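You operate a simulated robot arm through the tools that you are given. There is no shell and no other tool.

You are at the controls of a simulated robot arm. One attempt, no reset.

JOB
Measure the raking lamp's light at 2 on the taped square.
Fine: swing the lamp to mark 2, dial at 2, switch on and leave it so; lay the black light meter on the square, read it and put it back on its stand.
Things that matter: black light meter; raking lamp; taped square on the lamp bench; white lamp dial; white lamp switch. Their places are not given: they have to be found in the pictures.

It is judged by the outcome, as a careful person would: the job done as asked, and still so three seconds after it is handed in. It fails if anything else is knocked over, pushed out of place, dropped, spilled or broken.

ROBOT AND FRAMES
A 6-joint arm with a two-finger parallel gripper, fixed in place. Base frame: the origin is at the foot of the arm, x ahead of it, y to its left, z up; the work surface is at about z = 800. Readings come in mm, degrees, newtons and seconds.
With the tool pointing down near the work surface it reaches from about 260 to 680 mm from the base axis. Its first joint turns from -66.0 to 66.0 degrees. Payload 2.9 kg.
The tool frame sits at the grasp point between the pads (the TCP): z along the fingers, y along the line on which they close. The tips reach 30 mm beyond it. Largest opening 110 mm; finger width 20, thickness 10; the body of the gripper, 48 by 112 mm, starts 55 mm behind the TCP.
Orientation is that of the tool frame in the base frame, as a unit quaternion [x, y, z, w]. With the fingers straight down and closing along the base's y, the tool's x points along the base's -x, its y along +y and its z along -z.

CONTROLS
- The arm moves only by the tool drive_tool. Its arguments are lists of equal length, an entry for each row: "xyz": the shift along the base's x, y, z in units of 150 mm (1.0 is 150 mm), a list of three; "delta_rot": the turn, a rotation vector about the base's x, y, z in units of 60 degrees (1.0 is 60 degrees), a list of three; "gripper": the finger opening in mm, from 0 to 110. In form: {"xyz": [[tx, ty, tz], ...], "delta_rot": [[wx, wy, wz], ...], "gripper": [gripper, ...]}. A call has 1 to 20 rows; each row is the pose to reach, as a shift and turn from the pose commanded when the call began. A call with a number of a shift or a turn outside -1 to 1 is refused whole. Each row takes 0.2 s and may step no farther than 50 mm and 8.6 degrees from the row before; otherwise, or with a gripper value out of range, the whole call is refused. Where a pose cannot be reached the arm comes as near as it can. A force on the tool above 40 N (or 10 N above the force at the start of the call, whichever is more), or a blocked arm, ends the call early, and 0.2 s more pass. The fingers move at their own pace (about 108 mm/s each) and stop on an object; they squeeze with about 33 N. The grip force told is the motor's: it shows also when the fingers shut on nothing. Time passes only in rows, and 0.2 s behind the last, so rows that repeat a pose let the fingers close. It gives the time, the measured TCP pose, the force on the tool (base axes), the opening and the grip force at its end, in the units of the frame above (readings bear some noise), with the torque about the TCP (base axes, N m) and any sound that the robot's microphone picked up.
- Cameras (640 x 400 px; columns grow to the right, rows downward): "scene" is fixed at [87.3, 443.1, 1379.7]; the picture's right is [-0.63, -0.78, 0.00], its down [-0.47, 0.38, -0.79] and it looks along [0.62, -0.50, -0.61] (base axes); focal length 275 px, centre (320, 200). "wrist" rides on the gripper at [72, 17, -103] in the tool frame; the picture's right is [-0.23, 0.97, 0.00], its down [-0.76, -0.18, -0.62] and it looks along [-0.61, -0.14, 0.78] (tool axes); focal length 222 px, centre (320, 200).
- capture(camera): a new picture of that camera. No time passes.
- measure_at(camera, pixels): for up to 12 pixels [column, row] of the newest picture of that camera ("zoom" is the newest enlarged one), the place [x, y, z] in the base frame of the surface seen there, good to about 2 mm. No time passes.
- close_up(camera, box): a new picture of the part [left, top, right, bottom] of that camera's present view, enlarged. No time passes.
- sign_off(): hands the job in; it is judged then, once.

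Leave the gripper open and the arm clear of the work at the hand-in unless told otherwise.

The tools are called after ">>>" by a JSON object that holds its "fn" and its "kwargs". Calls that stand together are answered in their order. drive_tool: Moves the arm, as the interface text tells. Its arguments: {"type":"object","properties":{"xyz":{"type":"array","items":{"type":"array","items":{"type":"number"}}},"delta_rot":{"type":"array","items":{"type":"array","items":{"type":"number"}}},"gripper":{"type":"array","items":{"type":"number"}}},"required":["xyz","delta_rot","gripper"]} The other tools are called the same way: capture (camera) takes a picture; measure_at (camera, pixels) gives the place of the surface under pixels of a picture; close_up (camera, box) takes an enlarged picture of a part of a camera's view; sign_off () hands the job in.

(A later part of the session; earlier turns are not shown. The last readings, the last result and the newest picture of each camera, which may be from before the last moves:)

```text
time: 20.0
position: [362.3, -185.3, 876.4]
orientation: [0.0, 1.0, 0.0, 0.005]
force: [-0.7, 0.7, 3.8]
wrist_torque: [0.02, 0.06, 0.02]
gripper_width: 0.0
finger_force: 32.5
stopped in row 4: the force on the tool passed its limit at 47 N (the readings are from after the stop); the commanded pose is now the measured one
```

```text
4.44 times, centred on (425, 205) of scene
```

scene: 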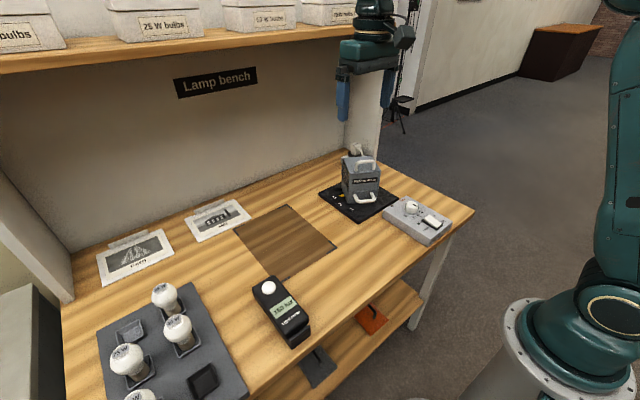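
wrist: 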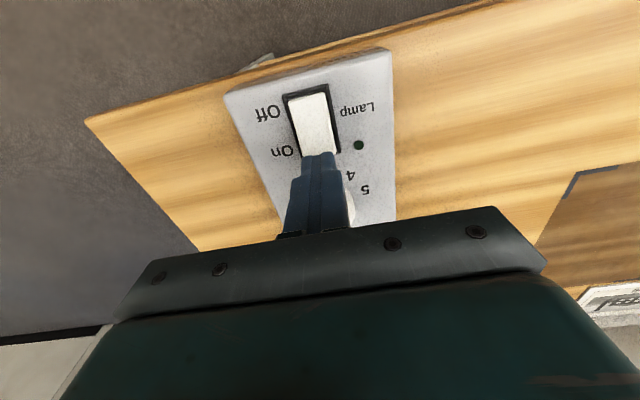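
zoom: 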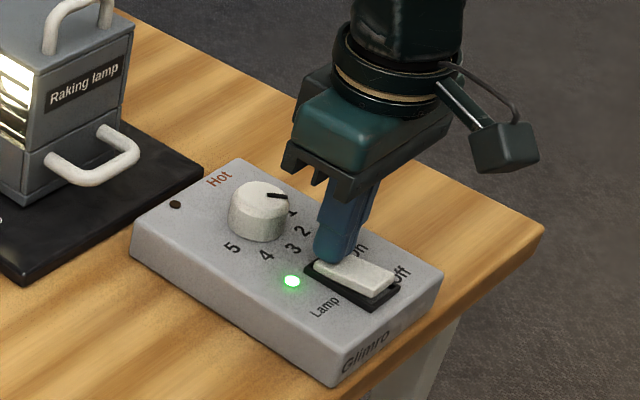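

The lamp is lit and the green light is on. I rise off the switch and travel toward the meter at height.

>>> {"fn": "drive_tool", "kwargs": {"xyz": [[0, 0, 0.2], [0, 0, 0.5], [0, 0.1, 0.8], [-0.05, 0.4, 0.95], [-0.1, 0.7, 0.98], [-0.15, 0.98, 0.98]], "delta_rot": [[0, 0, 0], [0, 0, 0], [0, 0, 0], [0, 0, 0], [0, 0, 0], [0, 0, 0]], "gripper": [0, 0, 20, 50, 80, 80]}}

>>> {"fn": "drive_tool", "kwargs": {"xyz": [[0, 0.3, 0], [0, 0.6, 0], [0, 0.85, 0], [0, 0.98, 0]], "delta_rot": [[0, 0, 0], [0, 0, 0], [0, 0, 0], [0, 0, 0]], "gripper": [80, 80, 80, 80]}}

>>> {"fn": "drive_tool", "kwargs": {"xyz": [[0, 0.3, 0], [0, 0.6, 0], [0, 0.85, 0], [0, 0.98, 0], [0, 0.98, 0]], "delta_rot": [[0, 0, 0], [0, 0, 0], [0, 0, 0], [0, 0, 0], [0, 0, 0]], "gripper": [80, 80, 80, 80, 80]}}

>>> {"fn": "capture", "kwargs": {"camera": "wrist"}}

>>> {"fn": "capture", "kwargs": {"camera": "scene"}}

```text
refused: row 4 steps farther than a row can; nothing moved
```

```text
time: 21.0
position: [362.8, -38.3, 875.5]
orientation: [0.001, 1.0, -0.001, 0.004]
force: [-0.1, 0.4, -0.6]
wrist_torque: [0.01, 0.01, 0.02]
gripper_width: 80.0
finger_force: 0.1
```

```text
time: 22.2
position: [363.6, 110.6, 877.1]
orientation: [0.0, 1.0, 0.0, 0.004]
force: [0.7, 0.0, 0.2]
wrist_torque: [0.02, 0.03, 0.01]
gripper_width: 80.1
finger_force: 0.0
```

```text
taken
```

wrist: 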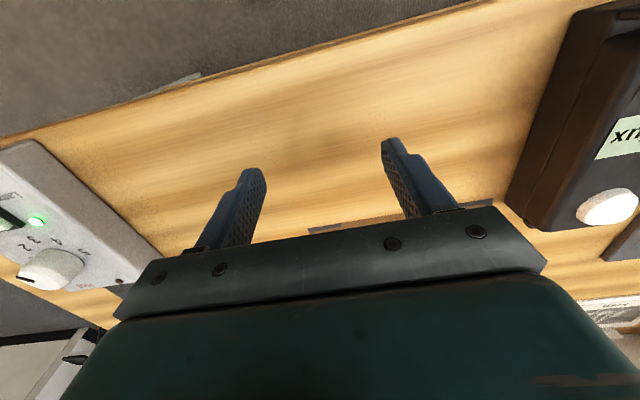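

```text
taken
```

scene: 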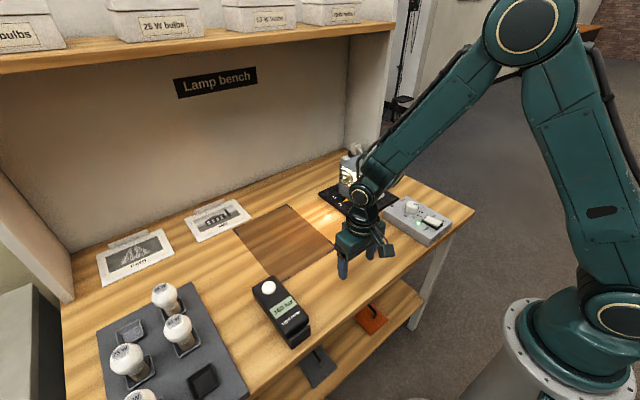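

The first call was refused as row 4 stepped too far, and the later ones ran at the low height; the tips went over the box with no force. I check that switch, dial and box are undisturbed.

>>> {"fn": "close_up", "kwargs": {"camera": "scene", "box": [310, 140, 480, 250]}}

>>> {"fn": "close_up", "kwargs": {"camera": "scene", "box": [390, 190, 460, 245]}}

>>> {"fn": "measure_at", "kwargs": {"camera": "zoom", "pixels": [[120, 80], [215, 60], [405, 395], [540, 240], [300, 130], [240, 190]]}}

```text
3.64 times, centred on (395, 195) of scene
```

zoom: 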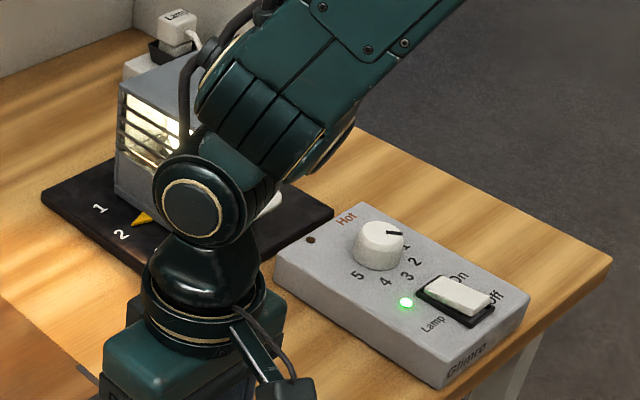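

```text
7.27 times, centred on (425, 218) of scene
```

zoom: 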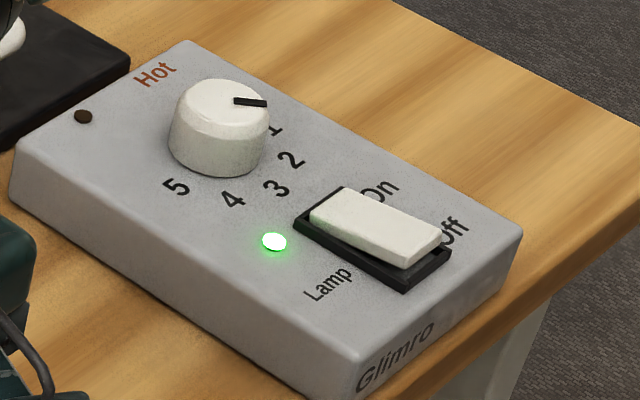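

```text
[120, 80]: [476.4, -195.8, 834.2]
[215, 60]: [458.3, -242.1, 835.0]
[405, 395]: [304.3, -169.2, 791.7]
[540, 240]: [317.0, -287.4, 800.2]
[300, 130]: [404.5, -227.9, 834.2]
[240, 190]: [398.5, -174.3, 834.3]
```

Box, dial (2) and switch (On, green light) are as they should be. Now I rise 145 mm here, well clear of the meter.

>>> {"fn": "drive_tool", "kwargs": {"xyz": [[0, 0, 0.3], [0, 0, 0.6], [0, 0, 0.9], [0, 0, 0.98]], "delta_rot": [[0, 0, 0], [0, 0, 0], [0, 0, 0], [0, 0, 0]], "gripper": [80, 80, 80, 80]}}

```text
time: 23.2
position: [361.8, 107.8, 1023.4]
orientation: [0.0, 1.0, 0.0, 0.004]
force: [0.5, 0.3, -0.1]
wrist_torque: [0.01, -0.01, 0.02]
gripper_width: 80.0
finger_force: 0.0
```

Now toward the meter: +y 148 mm and -x 45 mm, still at z≈1023.

>>> {"fn": "drive_tool", "kwargs": {"xyz": [[-0.08, 0.28, 0], [-0.16, 0.56, 0], [-0.24, 0.82, 0], [-0.3, 0.99, 0]], "delta_rot": [[0, 0, 0], [0, 0, 0], [0, 0, 0], [0, 0, 0]], "gripper": [80, 80, 80, 80]}}

>>> {"fn": "capture", "kwargs": {"camera": "wrist"}}

>>> {"fn": "capture", "kwargs": {"camera": "scene"}}

```text
time: 24.2
position: [316.9, 256.9, 1023.0]
orientation: [0.001, 1.0, 0.0, 0.004]
force: [0.7, -0.2, -0.9]
wrist_torque: [-0.01, 0.03, 0.03]
gripper_width: 79.9
finger_force: 0.0
```

```text
taken
```

wrist: 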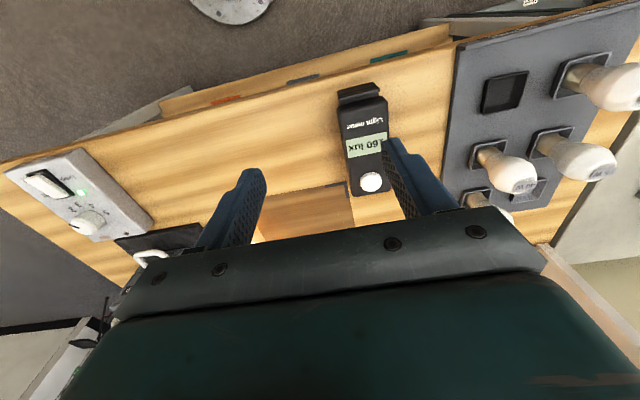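

```text
taken
```

scene: 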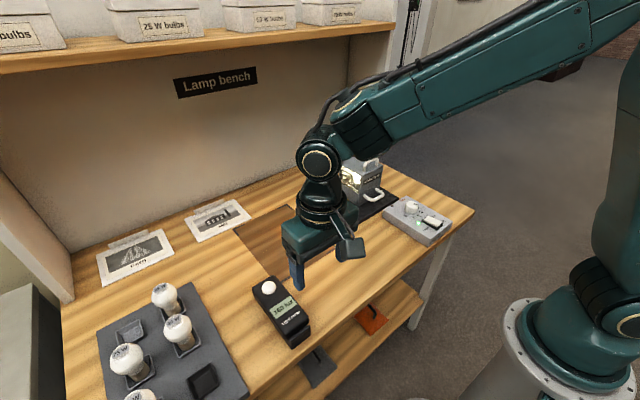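

I see the meter at wrist (365,140). Enlarging it in both views.

>>> {"fn": "close_up", "kwargs": {"camera": "scene", "box": [235, 260, 325, 360]}}

>>> {"fn": "close_up", "kwargs": {"camera": "wrist", "box": [320, 70, 420, 200]}}

>>> {"fn": "measure_at", "kwargs": {"camera": "zoom", "pixels": [[120, 55], [210, 80], [115, 95], [225, 90], [150, 190], [300, 200], [190, 320], [230, 345], [185, 375], [240, 385], [180, 150], [260, 280]]}}

```text
4.00 times, centred on (280, 310) of scene
```

zoom: 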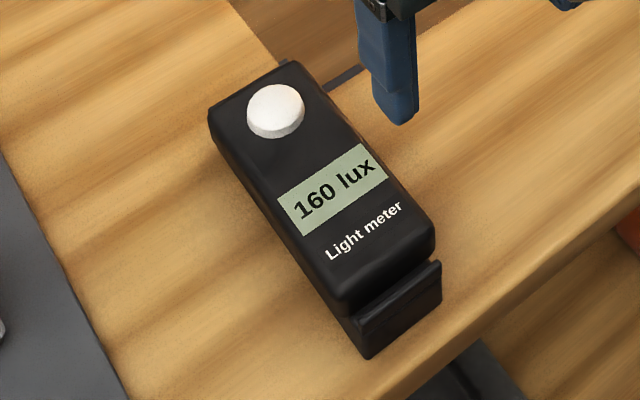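

```text
3.08 times, centred on (370, 135) of wrist
```

zoom: 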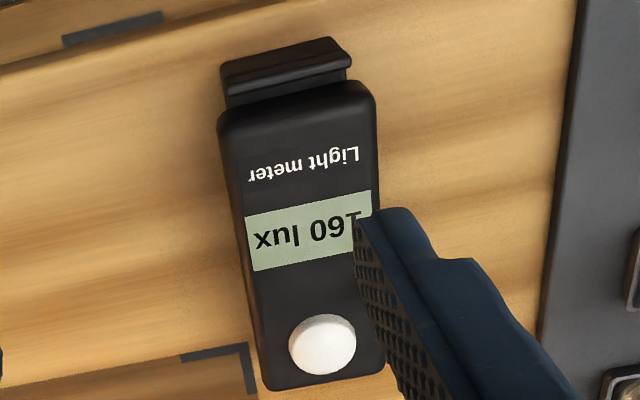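

```text
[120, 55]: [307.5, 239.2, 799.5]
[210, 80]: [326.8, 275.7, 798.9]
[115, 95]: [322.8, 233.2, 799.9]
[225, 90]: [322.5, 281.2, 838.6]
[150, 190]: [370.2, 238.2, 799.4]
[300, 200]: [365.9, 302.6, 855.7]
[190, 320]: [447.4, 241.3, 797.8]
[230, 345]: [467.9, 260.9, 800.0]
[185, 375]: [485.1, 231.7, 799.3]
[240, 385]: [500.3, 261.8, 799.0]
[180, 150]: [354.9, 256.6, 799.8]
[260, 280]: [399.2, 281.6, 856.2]
```

Now picking real points on the meter in that zoom: its top corners, dome, display and stand lip.

>>> {"fn": "measure_at", "kwargs": {"camera": "zoom", "pixels": [[232, 118], [365, 90], [230, 150], [372, 150], [262, 375], [380, 350], [322, 340], [300, 160], [255, 290], [340, 60], [230, 75], [290, 240]]}}

>>> {"fn": "measure_at", "kwargs": {"camera": "wrist", "pixels": [[345, 100], [385, 96], [352, 190], [375, 190], [350, 92], [370, 85], [455, 100], [440, 150], [500, 160], [470, 205], [485, 60], [455, 60]]}}

```text
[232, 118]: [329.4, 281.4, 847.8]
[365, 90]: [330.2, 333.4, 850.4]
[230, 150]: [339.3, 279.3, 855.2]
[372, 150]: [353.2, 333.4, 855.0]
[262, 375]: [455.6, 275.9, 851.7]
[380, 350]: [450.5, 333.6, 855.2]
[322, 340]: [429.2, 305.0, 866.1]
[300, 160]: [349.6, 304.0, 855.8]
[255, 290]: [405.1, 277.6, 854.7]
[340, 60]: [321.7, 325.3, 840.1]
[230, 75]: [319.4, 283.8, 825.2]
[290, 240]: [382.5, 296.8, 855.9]
```

```text
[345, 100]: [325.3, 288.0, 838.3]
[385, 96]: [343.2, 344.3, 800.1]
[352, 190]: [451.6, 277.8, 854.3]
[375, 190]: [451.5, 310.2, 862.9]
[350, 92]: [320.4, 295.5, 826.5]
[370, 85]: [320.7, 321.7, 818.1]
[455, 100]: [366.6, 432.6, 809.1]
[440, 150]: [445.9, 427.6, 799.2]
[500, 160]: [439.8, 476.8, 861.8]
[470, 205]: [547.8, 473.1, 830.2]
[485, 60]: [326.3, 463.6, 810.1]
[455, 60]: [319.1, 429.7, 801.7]
```

The meter's top is level at z≈855, x≈329-458, y≈278-334. I need to see how it sits in its stand; enlarging its side.

>>> {"fn": "close_up", "kwargs": {"camera": "scene", "box": [245, 270, 320, 355]}}

>>> {"fn": "close_up", "kwargs": {"camera": "scene", "box": [275, 315, 315, 352]}}

>>> {"fn": "close_up", "kwargs": {"camera": "wrist", "box": [325, 75, 400, 125]}}

```text
4.71 times, centred on (282, 312) of scene
```

zoom: 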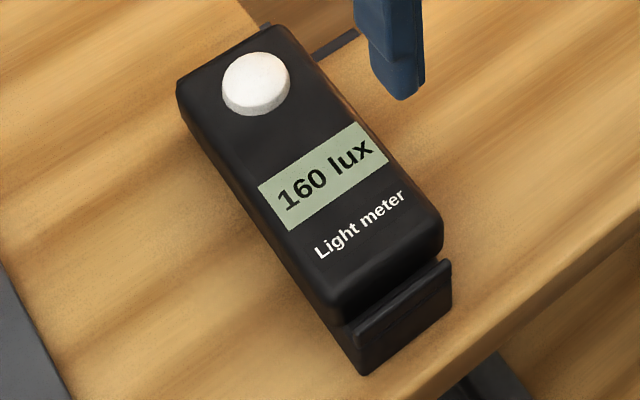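

```text
10.81 times, centred on (295, 334) of scene
```

zoom: 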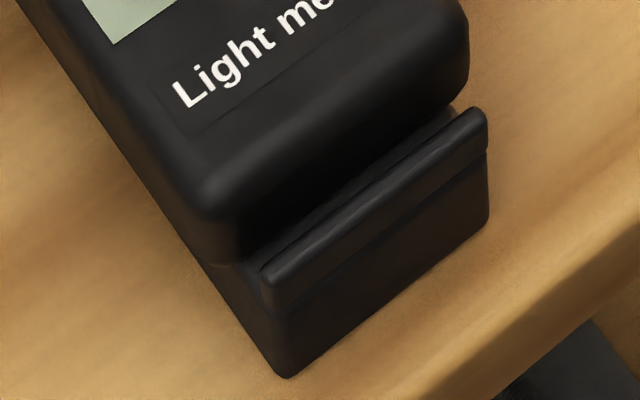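

```text
8.00 times, centred on (362, 100) of wrist
```

zoom: 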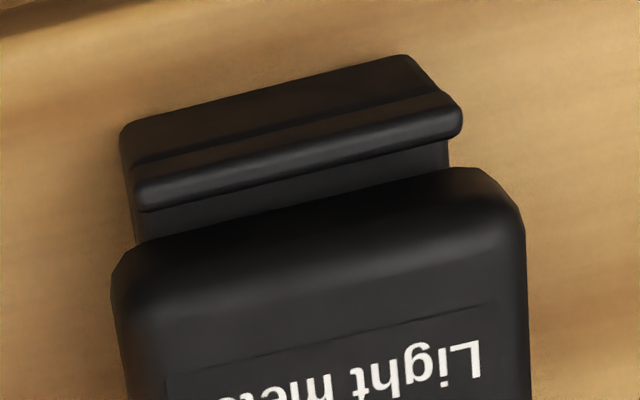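

Measuring in a fresh scene zoom: seam between meter and stand on the left side, lip top, stand foot.

>>> {"fn": "close_up", "kwargs": {"camera": "scene", "box": [245, 270, 320, 355]}}

>>> {"fn": "close_up", "kwargs": {"camera": "scene", "box": [275, 315, 315, 352]}}

>>> {"fn": "measure_at", "kwargs": {"camera": "zoom", "pixels": [[205, 240], [215, 260], [225, 275], [285, 372], [275, 262], [480, 112], [285, 300], [480, 200], [195, 195], [175, 190], [150, 180], [460, 60]]}}

```text
4.71 times, centred on (282, 312) of scene
```

zoom: 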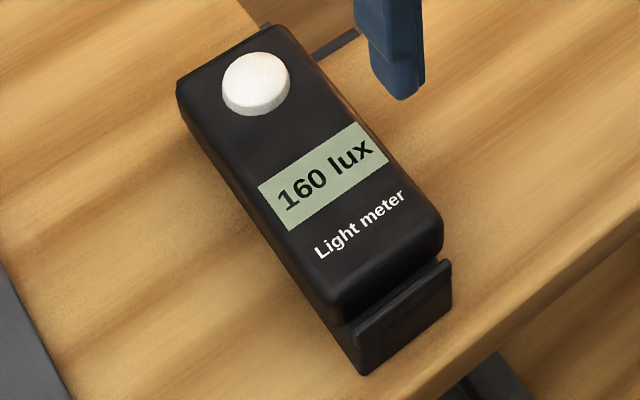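

```text
10.81 times, centred on (295, 334) of scene
```

zoom: 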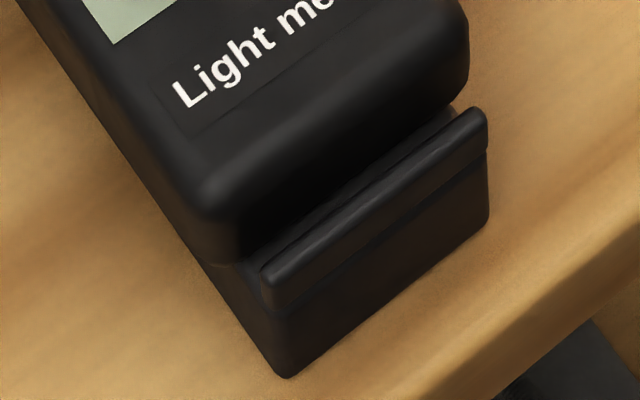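

```text
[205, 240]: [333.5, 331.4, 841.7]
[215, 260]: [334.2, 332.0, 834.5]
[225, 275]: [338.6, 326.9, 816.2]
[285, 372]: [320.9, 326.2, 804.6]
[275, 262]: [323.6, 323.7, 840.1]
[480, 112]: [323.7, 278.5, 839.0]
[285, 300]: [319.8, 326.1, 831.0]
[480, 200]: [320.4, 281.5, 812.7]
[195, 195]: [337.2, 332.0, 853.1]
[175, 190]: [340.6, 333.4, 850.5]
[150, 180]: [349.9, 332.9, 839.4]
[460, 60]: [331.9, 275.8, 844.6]
```

The meter is about 57 wide, z 832-855, on a narrower stand (y≈279-326) with a front lip up to z 840. Before gripping, I measure the square's corners and the shelf edge.

>>> {"fn": "close_up", "kwargs": {"camera": "scene", "box": [220, 190, 350, 290]}}

>>> {"fn": "measure_at", "kwargs": {"camera": "scene", "pixels": [[200, 55], [380, 28], [30, 68], [200, 70], [240, 215], [290, 206], [238, 230], [283, 277]]}}

```text
4.00 times, centred on (285, 240) of scene
```

zoom: 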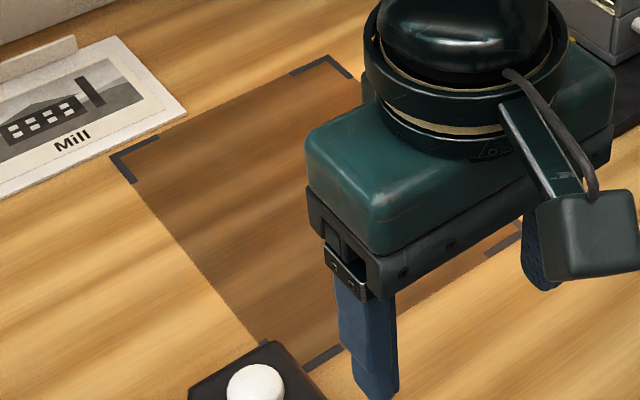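

```text
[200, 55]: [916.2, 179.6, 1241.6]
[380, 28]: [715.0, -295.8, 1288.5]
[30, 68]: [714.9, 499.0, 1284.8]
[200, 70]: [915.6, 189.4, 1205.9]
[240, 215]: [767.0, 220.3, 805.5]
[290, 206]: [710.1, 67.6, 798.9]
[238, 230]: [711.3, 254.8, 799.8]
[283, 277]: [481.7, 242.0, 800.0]
```

Measuring tape corners in the zoom: (115,157), (327,58), (515,240), (312,365).

>>> {"fn": "measure_at", "kwargs": {"camera": "zoom", "pixels": [[113, 157], [133, 180], [327, 57], [350, 77], [518, 233], [490, 253], [310, 368], [338, 350], [268, 342]]}}

```text
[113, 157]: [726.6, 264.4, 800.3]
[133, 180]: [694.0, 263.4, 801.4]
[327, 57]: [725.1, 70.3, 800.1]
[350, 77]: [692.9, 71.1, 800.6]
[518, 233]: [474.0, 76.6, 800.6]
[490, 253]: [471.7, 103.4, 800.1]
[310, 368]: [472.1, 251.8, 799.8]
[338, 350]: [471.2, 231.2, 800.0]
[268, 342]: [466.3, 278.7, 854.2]
```

The square spans x 471-726, y 69-265, centre (598,167). Now to above the meter's middle at (393.5,304.5), z 930, fingers open 80.

>>> {"fn": "drive_tool", "kwargs": {"xyz": [[0.17, 0.11, 0], [0.34, 0.22, -0.2], [0.508, 0.315, -0.4], [0.508, 0.315, -0.623], [0.508, 0.315, -0.623]], "delta_rot": [[0, 0, 0], [0, 0, 0], [0, 0, 0], [0, 0, 0], [0, 0, 0]], "gripper": [80, 80, 80, 80, 80]}}

>>> {"fn": "capture", "kwargs": {"camera": "wrist"}}

>>> {"fn": "close_up", "kwargs": {"camera": "scene", "box": [220, 230, 340, 360]}}

```text
time: 25.4
position: [393.7, 305.1, 928.8]
orientation: [0.0, 1.0, 0.0, 0.004]
force: [0.5, -0.6, 0.0]
wrist_torque: [-0.01, -0.03, -0.03]
gripper_width: 80.1
finger_force: 0.1
```

```text
taken
```

wrist: 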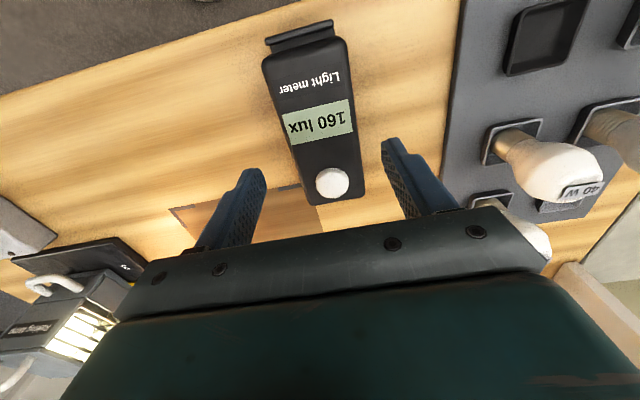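

```text
3.08 times, centred on (280, 295) of scene
```

zoom: 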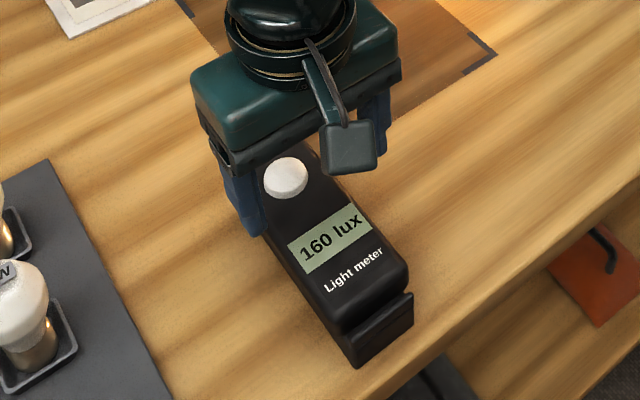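

Measuring the meter's side edges from this view for exact centring.

>>> {"fn": "measure_at", "kwargs": {"camera": "wrist", "pixels": [[270, 85], [342, 62], [281, 125], [353, 115], [298, 180], [363, 170], [308, 203], [360, 195], [275, 62], [335, 45], [290, 150], [357, 135]]}}

```text
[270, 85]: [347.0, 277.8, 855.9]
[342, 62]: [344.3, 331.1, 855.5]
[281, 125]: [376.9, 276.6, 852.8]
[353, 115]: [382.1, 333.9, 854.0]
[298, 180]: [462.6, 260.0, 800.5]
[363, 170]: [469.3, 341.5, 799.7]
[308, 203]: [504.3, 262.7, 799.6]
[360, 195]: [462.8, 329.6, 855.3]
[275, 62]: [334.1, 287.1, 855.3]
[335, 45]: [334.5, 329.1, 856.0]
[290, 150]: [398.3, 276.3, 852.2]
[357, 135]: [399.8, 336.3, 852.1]
```

Edges at y≈276.5 and ≈334.5; centre 305.5, x centre ≈396. Descend to z≈866 so the tips end at ~836, still above table height once the meter lies flat.

>>> {"fn": "drive_tool", "kwargs": {"xyz": [[0.01, 0.004, -0.2], [0.015, 0.005, -0.35], [0.015, 0.005, -0.427], [0.015, 0.005, -0.427]], "delta_rot": [[0, 0, 0], [0, 0, 0], [0, 0, 0], [0, 0, 0]], "gripper": [80, 80, 80, 80]}}

>>> {"fn": "drive_tool", "kwargs": {"xyz": [[0, 0, 0], [0, 0, 0], [0, 0, 0]], "delta_rot": [[0, 0, 0], [0, 0, 0], [0, 0, 0]], "gripper": [60, 50, 50]}}

>>> {"fn": "close_up", "kwargs": {"camera": "scene", "box": [220, 230, 340, 360]}}

>>> {"fn": "capture", "kwargs": {"camera": "wrist"}}

```text
time: 26.4
position: [396.4, 304.7, 863.9]
orientation: [0.0, 1.0, 0.0, 0.004]
force: [-0.1, 0.4, -0.2]
wrist_torque: [0.0, 0.0, -0.01]
gripper_width: 79.9
finger_force: 0.1
```

```text
time: 27.2
position: [396.2, 305.6, 864.2]
orientation: [0.0, 1.0, 0.0, 0.003]
force: [-0.6, -0.1, 0.3]
wrist_torque: [-0.02, 0.01, -0.02]
gripper_width: 61.5
finger_force: 33.6
```

```text
3.08 times, centred on (280, 295) of scene
```

zoom: 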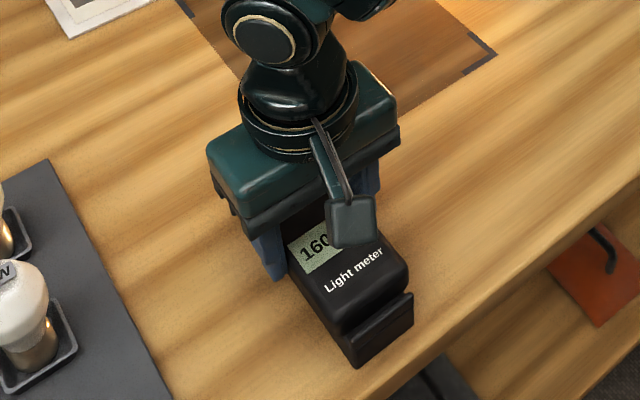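

```text
taken
```

wrist: 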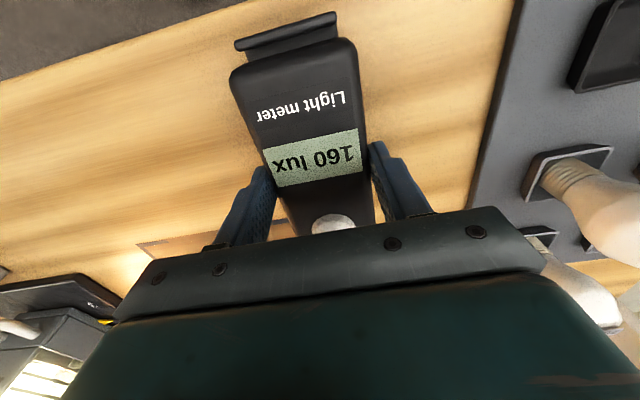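

The meter is held (61.5 mm wide), but the TCP is at 864, a bit low for laying it flat. I open, rise 4 mm and grip again.

>>> {"fn": "drive_tool", "kwargs": {"xyz": [[0, 0, 0], [0, 0, 0.027], [0, 0, 0.027], [0, 0, 0.027], [0, 0, 0.027], [0, 0, 0.027]], "delta_rot": [[0, 0, 0], [0, 0, 0], [0, 0, 0], [0, 0, 0], [0, 0, 0], [0, 0, 0]], "gripper": [72, 72, 72, 54, 52, 52]}}

```text
time: 28.6
position: [395.9, 304.4, 869.3]
orientation: [0.0, 1.0, 0.0, 0.004]
force: [-0.1, 0.1, -0.1]
wrist_torque: [-0.01, 0.07, 0.04]
gripper_width: 61.3
finger_force: 33.2
```

Grip is good at TCP z≈869. I lift straight up 75 mm.

>>> {"fn": "drive_tool", "kwargs": {"xyz": [[0, 0, 0.07], [0, 0, 0.2], [0, 0, 0.35], [0, 0, 0.5], [0, 0, 0.5]], "delta_rot": [[0, 0, 0], [0, 0, 0], [0, 0, 0], [0, 0, 0], [0, 0, 0]], "gripper": [52, 52, 52, 52, 52]}}

>>> {"fn": "close_up", "kwargs": {"camera": "scene", "box": [220, 220, 340, 360]}}

>>> {"fn": "capture", "kwargs": {"camera": "wrist"}}

```text
time: 29.8
position: [395.6, 305.1, 944.9]
orientation: [0.0, 1.0, 0.0, 0.004]
force: [0.1, 0.6, -2.1]
wrist_torque: [0.01, 0.04, 0.01]
gripper_width: 61.3
finger_force: 33.4
```

```text
2.86 times, centred on (280, 290) of scene
```

zoom: 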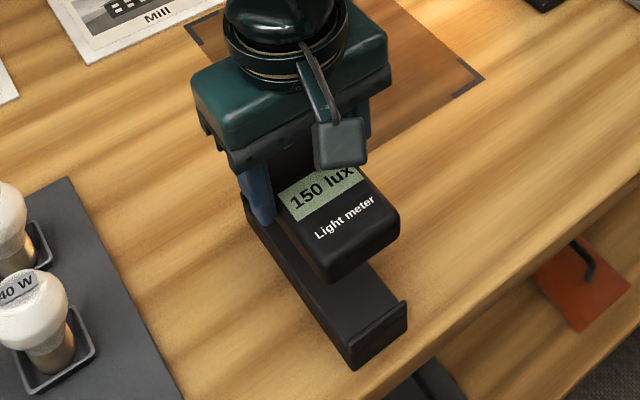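

```text
taken
```

wrist: 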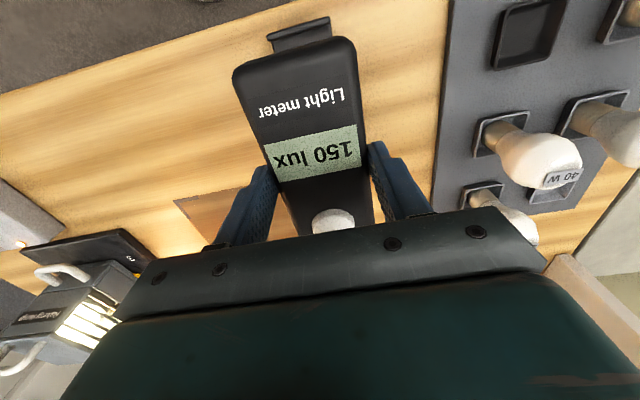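

The meter is up (about 2 N). I measure the bare stand's top and lip, and the meter's position in the gripper, for putting it back later.

>>> {"fn": "measure_at", "kwargs": {"camera": "zoom", "pixels": [[330, 310], [300, 265], [360, 310], [395, 305], [352, 345], [345, 330], [402, 308], [270, 235], [250, 210], [322, 270], [395, 230], [322, 278]]}}

>>> {"fn": "measure_at", "kwargs": {"camera": "wrist", "pixels": [[240, 75], [345, 45], [255, 125], [357, 90], [300, 60], [318, 215]]}}

```text
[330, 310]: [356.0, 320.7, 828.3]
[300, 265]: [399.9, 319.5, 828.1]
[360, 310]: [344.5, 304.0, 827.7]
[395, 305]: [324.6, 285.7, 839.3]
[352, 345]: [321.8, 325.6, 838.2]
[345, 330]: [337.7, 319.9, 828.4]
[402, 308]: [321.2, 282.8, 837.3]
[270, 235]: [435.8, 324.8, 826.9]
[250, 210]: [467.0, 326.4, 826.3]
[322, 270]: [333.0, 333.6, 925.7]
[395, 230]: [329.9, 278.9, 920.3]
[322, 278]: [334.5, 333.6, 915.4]
```

```text
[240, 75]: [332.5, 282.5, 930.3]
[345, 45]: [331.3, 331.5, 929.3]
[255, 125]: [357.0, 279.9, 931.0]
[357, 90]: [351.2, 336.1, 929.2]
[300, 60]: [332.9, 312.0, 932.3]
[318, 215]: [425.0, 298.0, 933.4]
```

Stand top is at z≈828, so the meter is 27.5 thick with its underside 41.5 below the TCP; laid flat the TCP will be at ≈841.5. I carry it toward the square's centre, first half.

>>> {"fn": "drive_tool", "kwargs": {"xyz": [[0.17, -0.115, 0], [0.34, -0.23, 0], [0.51, -0.345, 0], [0.674, -0.46, 0]], "delta_rot": [[0, 0, 0], [0, 0, 0], [0, 0, 0], [0, 0, 0]], "gripper": [52, 52, 52, 52]}}

```text
time: 30.8
position: [499.0, 236.0, 945.0]
orientation: [0.0, 1.0, 0.0, 0.003]
force: [0.6, 0.9, -0.9]
wrist_torque: [-0.01, 0.01, -0.02]
gripper_width: 61.5
finger_force: 32.8
```

Second half: to (598,167) at the same height.

>>> {"fn": "drive_tool", "kwargs": {"xyz": [[0.17, -0.115, 0], [0.34, -0.23, 0], [0.51, -0.345, 0], [0.674, -0.461, 0], [0.674, -0.461, 0]], "delta_rot": [[0, 0, 0], [0, 0, 0], [0, 0, 0], [0, 0, 0], [0, 0, 0]], "gripper": [52, 52, 52, 52, 52]}}

>>> {"fn": "capture", "kwargs": {"camera": "scene"}}

>>> {"fn": "capture", "kwargs": {"camera": "wrist"}}

```text
time: 32.0
position: [599.5, 166.7, 943.3]
orientation: [0.0, 1.0, 0.0, 0.003]
force: [0.3, -0.6, -1.2]
wrist_torque: [0.01, -0.01, -0.01]
gripper_width: 61.8
finger_force: 32.7
```

```text
taken
```

scene: 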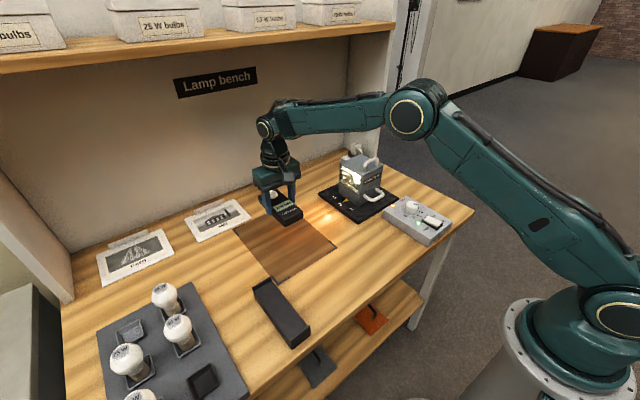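

```text
taken
```

wrist: 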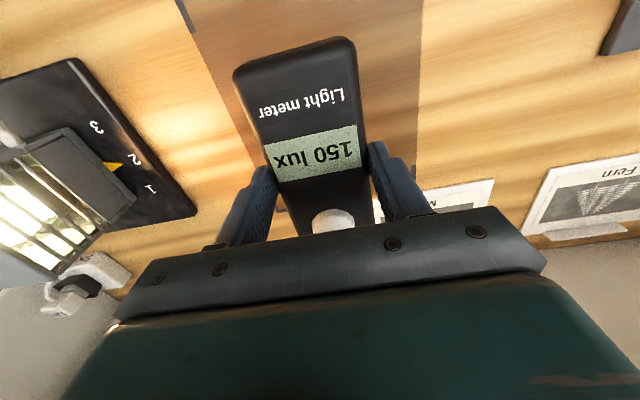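

It hangs over the square. I lower to just above the bench (TCP 844), then ease down in small steps.

>>> {"fn": "drive_tool", "kwargs": {"xyz": [[0, 0, -0.2], [0, 0, -0.4], [0, 0, -0.58], [0, 0, -0.66], [0, 0, -0.66]], "delta_rot": [[0, 0, 0], [0, 0, 0], [0, 0, 0], [0, 0, 0], [0, 0, 0]], "gripper": [52, 52, 52, 52, 52]}}

>>> {"fn": "drive_tool", "kwargs": {"xyz": [[0, 0, -0.007], [0, 0, -0.014], [0, 0, -0.021], [0, 0, -0.027]], "delta_rot": [[0, 0, 0], [0, 0, 0], [0, 0, 0], [0, 0, 0]], "gripper": [52, 52, 52, 52]}}

>>> {"fn": "close_up", "kwargs": {"camera": "scene", "box": [220, 130, 350, 290]}}

```text
time: 33.2
position: [599.0, 167.7, 845.6]
orientation: [0.0, 1.0, 0.0, 0.004]
force: [0.3, 0.6, -1.6]
wrist_torque: [0.04, -0.02, -0.01]
gripper_width: 61.4
finger_force: 33.3
```

```text
time: 34.2
position: [598.1, 166.5, 842.6]
orientation: [0.0, 1.0, -0.001, 0.005]
force: [-0.6, -0.8, -1.8]
wrist_torque: [0.01, 0.0, 0.02]
gripper_width: 61.4
finger_force: 32.8
```

```text
2.50 times, centred on (285, 210) of scene
```

zoom: 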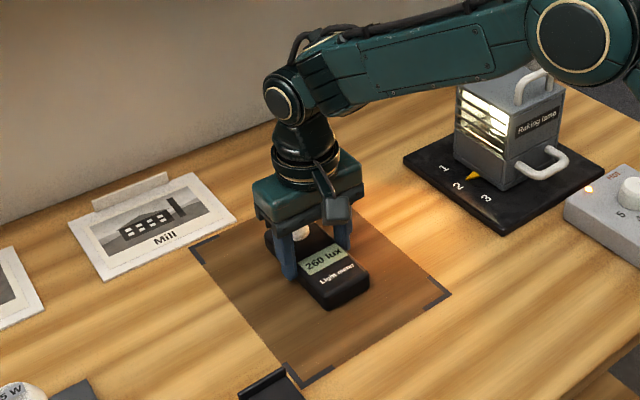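

The display shows 260 lux partly shaded; the Hot light is on. The weight still hangs; I ease down further by 1 mm steps until contact.

>>> {"fn": "drive_tool", "kwargs": {"xyz": [[0, 0, -0.005], [0, 0, -0.01], [0, 0, -0.015]], "delta_rot": [[0, 0, 0], [0, 0, 0], [0, 0, 0]], "gripper": [52, 52, 52]}}

```text
time: 35.0
position: [599.3, 166.3, 840.4]
orientation: [0.0, 1.0, 0.0, 0.004]
force: [-3.8, -1.7, 10.0]
wrist_torque: [-0.1, 0.57, 0.06]
gripper_width: 61.5
finger_force: 32.9
```

Contact (+10 N). The meter lies on the bench; I open the fingers.

>>> {"fn": "drive_tool", "kwargs": {"xyz": [[0, 0, 0.005], [0, 0, 0.005], [0, 0, 0.005]], "delta_rot": [[0, 0, 0], [0, 0, 0], [0, 0, 0]], "gripper": [72, 80, 80]}}

>>> {"fn": "drive_tool", "kwargs": {"xyz": [[0, 0, 0.1], [0, 0, 0.4], [0, 0, 0.7], [-0.1, 0, 0.95]], "delta_rot": [[0, 0, 0], [0, 0, 0], [0, 0, 0], [0, 0, 0]], "gripper": [80, 80, 80, 80]}}

>>> {"fn": "capture", "kwargs": {"camera": "scene"}}

>>> {"fn": "close_up", "kwargs": {"camera": "scene", "box": [230, 150, 420, 280]}}

```text
time: 35.8
position: [598.5, 166.7, 841.2]
orientation: [0.0, 1.0, 0.0, 0.004]
force: [0.6, 0.1, 0.3]
wrist_torque: [-0.02, -0.01, -0.02]
gripper_width: 79.9
finger_force: 0.0
```

```text
time: 36.8
position: [583.6, 165.9, 984.1]
orientation: [0.0, 1.0, 0.0, 0.004]
force: [-0.4, 0.0, -0.4]
wrist_torque: [0.04, 0.03, 0.03]
gripper_width: 80.4
finger_force: 0.1
```

```text
taken
```

scene: 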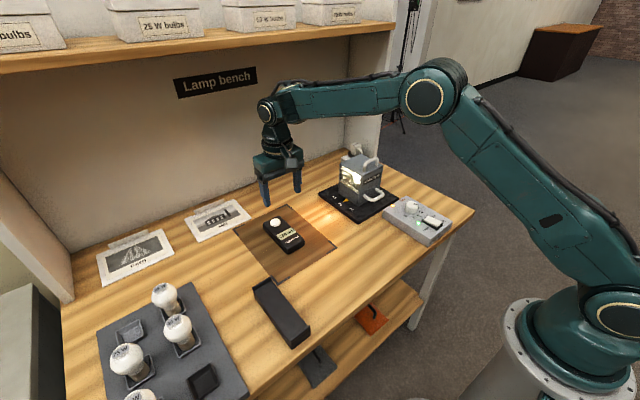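

```text
3.08 times, centred on (325, 215) of scene
```

zoom: 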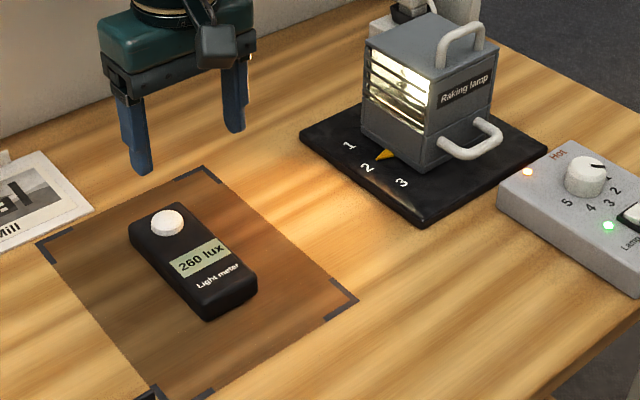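

The meter lies on the square with the arm up. I read the display enlarged.

>>> {"fn": "close_up", "kwargs": {"camera": "scene", "box": [255, 205, 315, 255]}}

>>> {"fn": "capture", "kwargs": {"camera": "wrist"}}

>>> {"fn": "close_up", "kwargs": {"camera": "scene", "box": [385, 190, 460, 245]}}

```text
8.00 times, centred on (285, 230) of scene
```

zoom: 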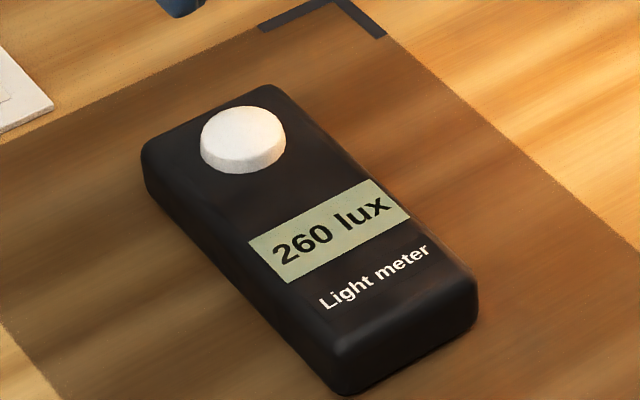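

```text
taken
```

wrist: 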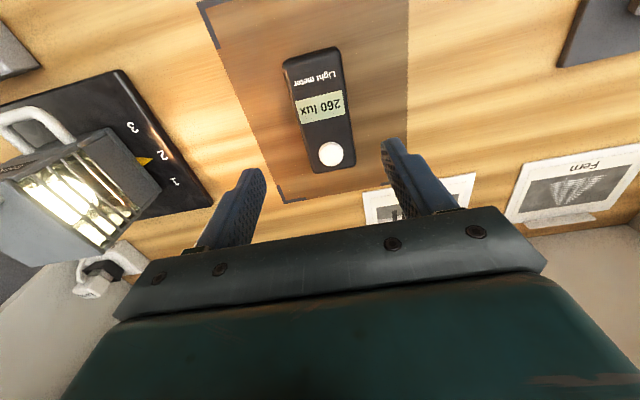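

```text
7.27 times, centred on (422, 218) of scene
```

zoom: 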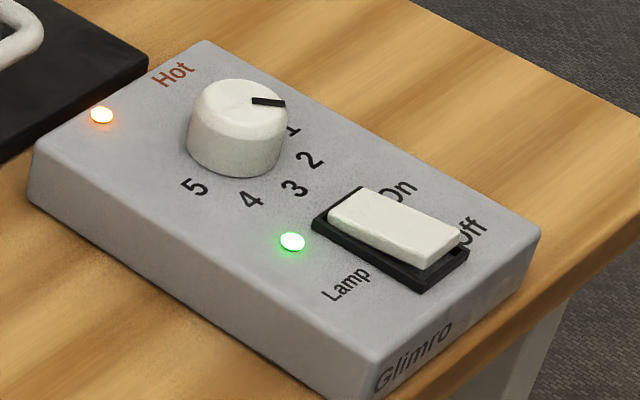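

It reads 260 lux, dial at 2, pointer at 2, lamp and Hot lights lit. I back the arm off 105 mm in -x and wait 2 s to be sure the reading is steady and unshaded.

>>> {"fn": "drive_tool", "kwargs": {"xyz": [[-0.25, 0, 0], [-0.5, 0, 0], [-0.7, 0, 0], [-0.7, 0, 0], [-0.7, 0, 0], [-0.7, 0, 0], [-0.7, 0, 0], [-0.7, 0, 0], [-0.7, 0, 0], [-0.7, 0, 0], [-0.7, 0, 0], [-0.7, 0, 0]], "delta_rot": [[0, 0, 0], [0, 0, 0], [0, 0, 0], [0, 0, 0], [0, 0, 0], [0, 0, 0], [0, 0, 0], [0, 0, 0], [0, 0, 0], [0, 0, 0], [0, 0, 0], [0, 0, 0]], "gripper": [80, 80, 80, 80, 80, 80, 80, 80, 80, 80, 80, 80]}}

>>> {"fn": "capture", "kwargs": {"camera": "wrist"}}

>>> {"fn": "close_up", "kwargs": {"camera": "scene", "box": [250, 190, 330, 260]}}

```text
time: 39.4
position: [477.2, 166.5, 983.1]
orientation: [0.001, 1.0, 0.0, 0.004]
force: [-0.2, -0.5, 0.2]
wrist_torque: [0.01, 0.0, 0.01]
gripper_width: 80.2
finger_force: 0.1
```

```text
taken
```

wrist: 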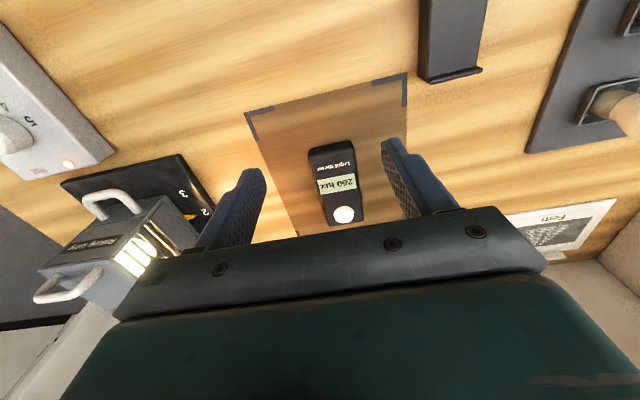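

```text
5.71 times, centred on (290, 225) of scene
```

zoom: 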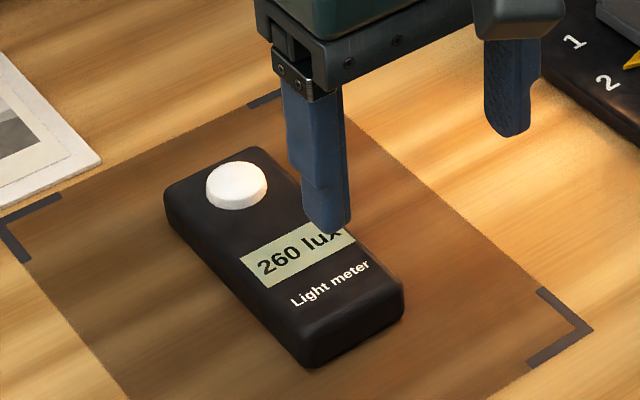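

Steady at 260 lux: that is the reading. Now to put it back, I first study the empty stand from both views.

>>> {"fn": "close_up", "kwargs": {"camera": "scene", "box": [245, 270, 320, 355]}}

>>> {"fn": "measure_at", "kwargs": {"camera": "zoom", "pixels": [[200, 100], [260, 60], [220, 130], [300, 130], [300, 220], [350, 250], [360, 330], [350, 320], [440, 270], [445, 262], [365, 370], [190, 90]]}}

>>> {"fn": "close_up", "kwargs": {"camera": "wrist", "box": [400, 0, 500, 90]}}

```text
4.71 times, centred on (282, 312) of scene
```

zoom: 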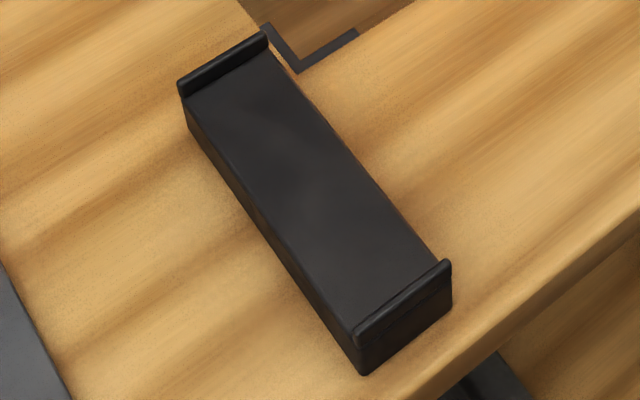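

```text
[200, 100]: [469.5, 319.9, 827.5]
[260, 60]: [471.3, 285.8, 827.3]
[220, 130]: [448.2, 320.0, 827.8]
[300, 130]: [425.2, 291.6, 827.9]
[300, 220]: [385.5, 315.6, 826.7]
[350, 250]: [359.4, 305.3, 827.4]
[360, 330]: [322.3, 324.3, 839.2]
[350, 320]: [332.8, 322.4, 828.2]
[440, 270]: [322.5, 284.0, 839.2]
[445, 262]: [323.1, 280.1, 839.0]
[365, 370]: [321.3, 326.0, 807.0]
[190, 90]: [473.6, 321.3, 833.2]
```

```text
4.44 times, centred on (450, 45) of wrist
```

zoom: 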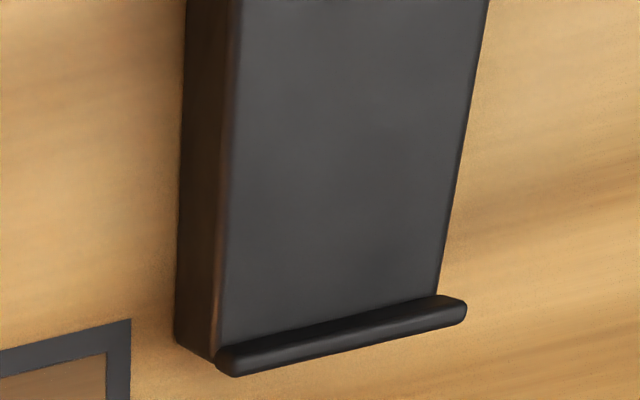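

The stand has lips at both ends (inner gap x≈327-472), and y 280-326, top z 828. I return above the meter at (598,167).

>>> {"fn": "drive_tool", "kwargs": {"xyz": [[0.25, 0, 0], [0.5, 0, 0], [0.7, 0, -0.1], [0.8, 0, -0.25], [0.8, 0, -0.35], [0.8, 0, -0.35]], "delta_rot": [[0, 0, 0], [0, 0, 0], [0, 0, 0], [0, 0, 0], [0, 0, 0], [0, 0, 0]], "gripper": [80, 80, 80, 80, 80, 80]}}

>>> {"fn": "capture", "kwargs": {"camera": "wrist"}}

>>> {"fn": "measure_at", "kwargs": {"camera": "wrist", "pixels": [[285, 100], [345, 90], [290, 120], [350, 115], [295, 140], [355, 135]]}}

```text
time: 40.8
position: [599.1, 168.0, 929.8]
orientation: [0.0, 1.0, 0.0, 0.004]
force: [-0.9, 1.1, 0.8]
wrist_torque: [0.01, -0.01, 0.01]
gripper_width: 80.0
finger_force: 0.0
```

```text
taken
```

wrist: 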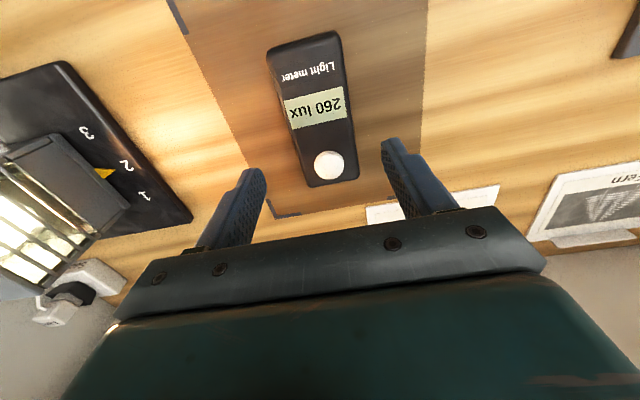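

```text
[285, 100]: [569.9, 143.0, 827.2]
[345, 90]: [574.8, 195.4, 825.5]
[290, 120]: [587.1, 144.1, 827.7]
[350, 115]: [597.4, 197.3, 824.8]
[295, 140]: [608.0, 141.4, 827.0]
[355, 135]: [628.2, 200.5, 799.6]
```

The meter sits as I left it (y≈137-198). I descend to z≈841 and grip.

>>> {"fn": "drive_tool", "kwargs": {"xyz": [[0, 0, -0.25], [0, 0, -0.45], [0, 0, -0.56], [0, 0, -0.593], [0, 0, -0.593]], "delta_rot": [[0, 0, 0], [0, 0, 0], [0, 0, 0], [0, 0, 0], [0, 0, 0]], "gripper": [80, 80, 80, 80, 80]}}

>>> {"fn": "drive_tool", "kwargs": {"xyz": [[0, 0, 0], [0, 0, 0], [0, 0, 0]], "delta_rot": [[0, 0, 0], [0, 0, 0], [0, 0, 0]], "gripper": [60, 52, 52]}}

```text
time: 42.0
position: [598.8, 166.7, 841.1]
orientation: [0.001, 1.0, 0.0, 0.004]
force: [0.0, 0.1, -0.6]
wrist_torque: [0.0, -0.01, 0.01]
gripper_width: 80.1
finger_force: 0.0
```

```text
time: 42.8
position: [598.1, 167.6, 841.8]
orientation: [0.001, 1.0, 0.0, 0.004]
force: [0.4, 0.1, -0.3]
wrist_torque: [-0.01, 0.01, -0.02]
gripper_width: 61.4
finger_force: 33.2
```

The meter is held again (61.4 mm). I lift it straight up 103 mm.

>>> {"fn": "drive_tool", "kwargs": {"xyz": [[0, 0, 0.07], [0, 0, 0.25], [0, 0, 0.45], [0, 0, 0.65], [0, 0, 0.69]], "delta_rot": [[0, 0, 0], [0, 0, 0], [0, 0, 0], [0, 0, 0], [0, 0, 0]], "gripper": [52, 52, 52, 52, 52]}}

```text
time: 44.0
position: [600.1, 168.2, 944.5]
orientation: [0.0, 1.0, -0.001, 0.003]
force: [-0.1, -0.9, -1.5]
wrist_torque: [0.03, 0.02, -0.02]
gripper_width: 61.5
finger_force: 32.7
```

Lifted. Back to the stand, first half.

>>> {"fn": "drive_tool", "kwargs": {"xyz": [[-0.17, 0.115, 0], [-0.34, 0.23, 0], [-0.51, 0.345, 0], [-0.668, 0.458, 0]], "delta_rot": [[0, 0, 0], [0, 0, 0], [0, 0, 0], [0, 0, 0]], "gripper": [52, 52, 52, 52]}}

>>> {"fn": "drive_tool", "kwargs": {"xyz": [[-0.17, 0.115, 0], [-0.34, 0.23, 0], [-0.51, 0.345, 0], [-0.668, 0.458, 0], [-0.668, 0.458, 0]], "delta_rot": [[0, 0, 0], [0, 0, 0], [0, 0, 0], [0, 0, 0], [0, 0, 0]], "gripper": [52, 52, 52, 52, 52]}}

>>> {"fn": "capture", "kwargs": {"camera": "wrist"}}

>>> {"fn": "close_up", "kwargs": {"camera": "scene", "box": [220, 220, 340, 360]}}

```text
time: 45.0
position: [499.0, 237.7, 944.3]
orientation: [0.0, 1.0, 0.0, 0.004]
force: [-0.3, 0.5, -3.4]
wrist_torque: [-0.01, -0.02, -0.01]
gripper_width: 61.6
finger_force: 33.1
```

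```text
time: 46.2
position: [397.7, 304.5, 943.9]
orientation: [0.0, 1.0, -0.001, 0.004]
force: [-0.1, 0.6, -1.8]
wrist_torque: [0.01, 0.02, 0.0]
gripper_width: 61.5
finger_force: 32.6
```

```text
taken
```

wrist: 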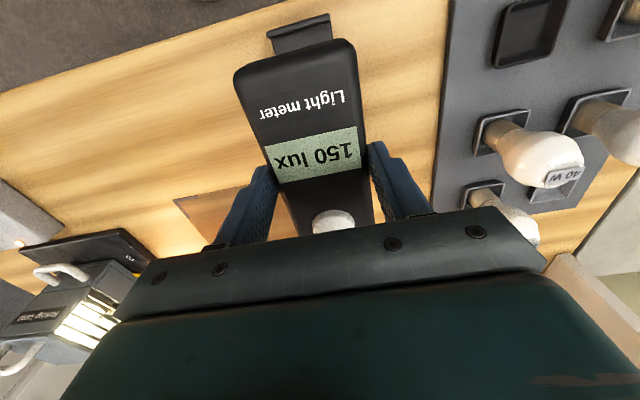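

```text
2.86 times, centred on (280, 290) of scene
```

zoom: 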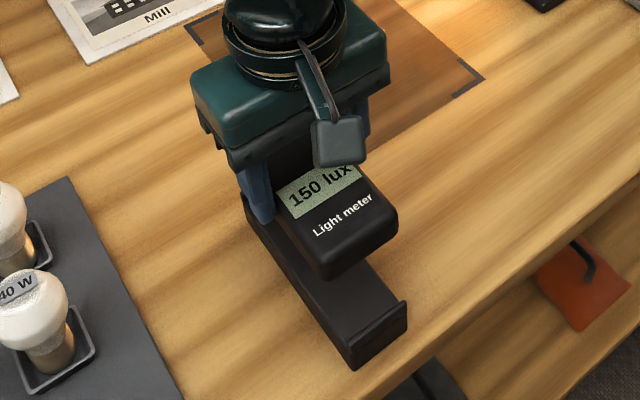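

Measuring the meter's near edge and bottom relative to the stand before lowering.

>>> {"fn": "measure_at", "kwargs": {"camera": "wrist", "pixels": [[240, 75], [345, 45], [255, 125], [357, 90], [300, 55], [330, 45]]}}

>>> {"fn": "measure_at", "kwargs": {"camera": "zoom", "pixels": [[320, 270], [395, 230], [322, 278], [270, 195], [380, 262], [360, 280]]}}

```text
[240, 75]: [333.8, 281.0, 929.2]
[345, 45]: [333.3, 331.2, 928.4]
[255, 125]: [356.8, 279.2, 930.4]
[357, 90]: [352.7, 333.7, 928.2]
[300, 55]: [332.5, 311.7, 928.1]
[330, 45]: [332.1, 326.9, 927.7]
```

```text
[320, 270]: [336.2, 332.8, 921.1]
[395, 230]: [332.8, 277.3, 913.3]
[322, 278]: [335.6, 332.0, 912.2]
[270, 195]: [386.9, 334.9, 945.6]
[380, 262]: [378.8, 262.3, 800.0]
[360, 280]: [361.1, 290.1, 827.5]
```

The near end is at x≈332, between the lips (327 and 472). I lower to about 3 mm above the stand.

>>> {"fn": "drive_tool", "kwargs": {"xyz": [[0, 0, -0.2], [0, 0, -0.36], [0, 0, -0.44], [0, 0, -0.48], [0, 0, -0.48]], "delta_rot": [[0, 0, 0], [0, 0, 0], [0, 0, 0], [0, 0, 0], [0, 0, 0]], "gripper": [52, 52, 52, 52, 52]}}

>>> {"fn": "drive_tool", "kwargs": {"xyz": [[0, 0, -0.006], [0, 0, -0.012], [0, 0, -0.018], [0, 0, -0.022]], "delta_rot": [[0, 0, 0], [0, 0, 0], [0, 0, 0], [0, 0, 0]], "gripper": [52, 52, 52, 52]}}

>>> {"fn": "close_up", "kwargs": {"camera": "scene", "box": [240, 260, 325, 355]}}

```text
time: 47.4
position: [397.2, 305.1, 874.0]
orientation: [0.0, 1.0, 0.0, 0.004]
force: [0.6, -0.5, -1.6]
wrist_torque: [0.02, 0.02, 0.01]
gripper_width: 61.4
finger_force: 32.7
```

```text
time: 48.4
position: [396.4, 304.6, 869.0]
orientation: [0.0, 1.0, 0.0, 0.003]
force: [-0.6, -0.8, -1.9]
wrist_torque: [0.0, 0.01, -0.01]
gripper_width: 61.3
finger_force: 32.9
```

```text
4.21 times, centred on (282, 308) of scene
```

zoom: 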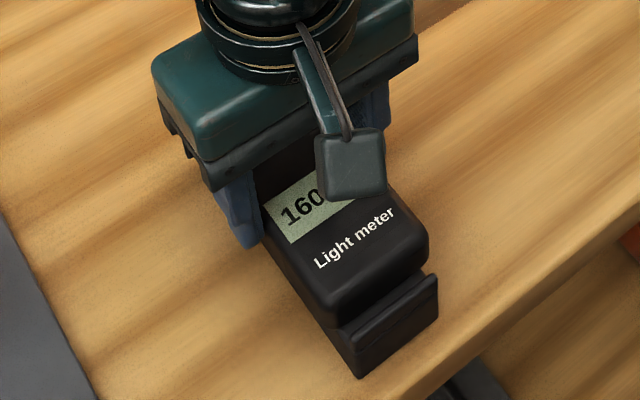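

The weight still hangs at 869; I ease down in 0.7 mm steps until contact.

>>> {"fn": "drive_tool", "kwargs": {"xyz": [[0, 0, -0.005], [0, 0, -0.01], [0, 0, -0.014]], "delta_rot": [[0, 0, 0], [0, 0, 0], [0, 0, 0]], "gripper": [52, 52, 52]}}

```text
time: 49.2
position: [398.3, 304.8, 870.0]
orientation: [-0.001, 1.0, 0.001, 0.005]
force: [-2.4, -3.5, 20.4]
wrist_torque: [-0.36, 0.8, 0.04]
gripper_width: 61.3
finger_force: 32.3
```

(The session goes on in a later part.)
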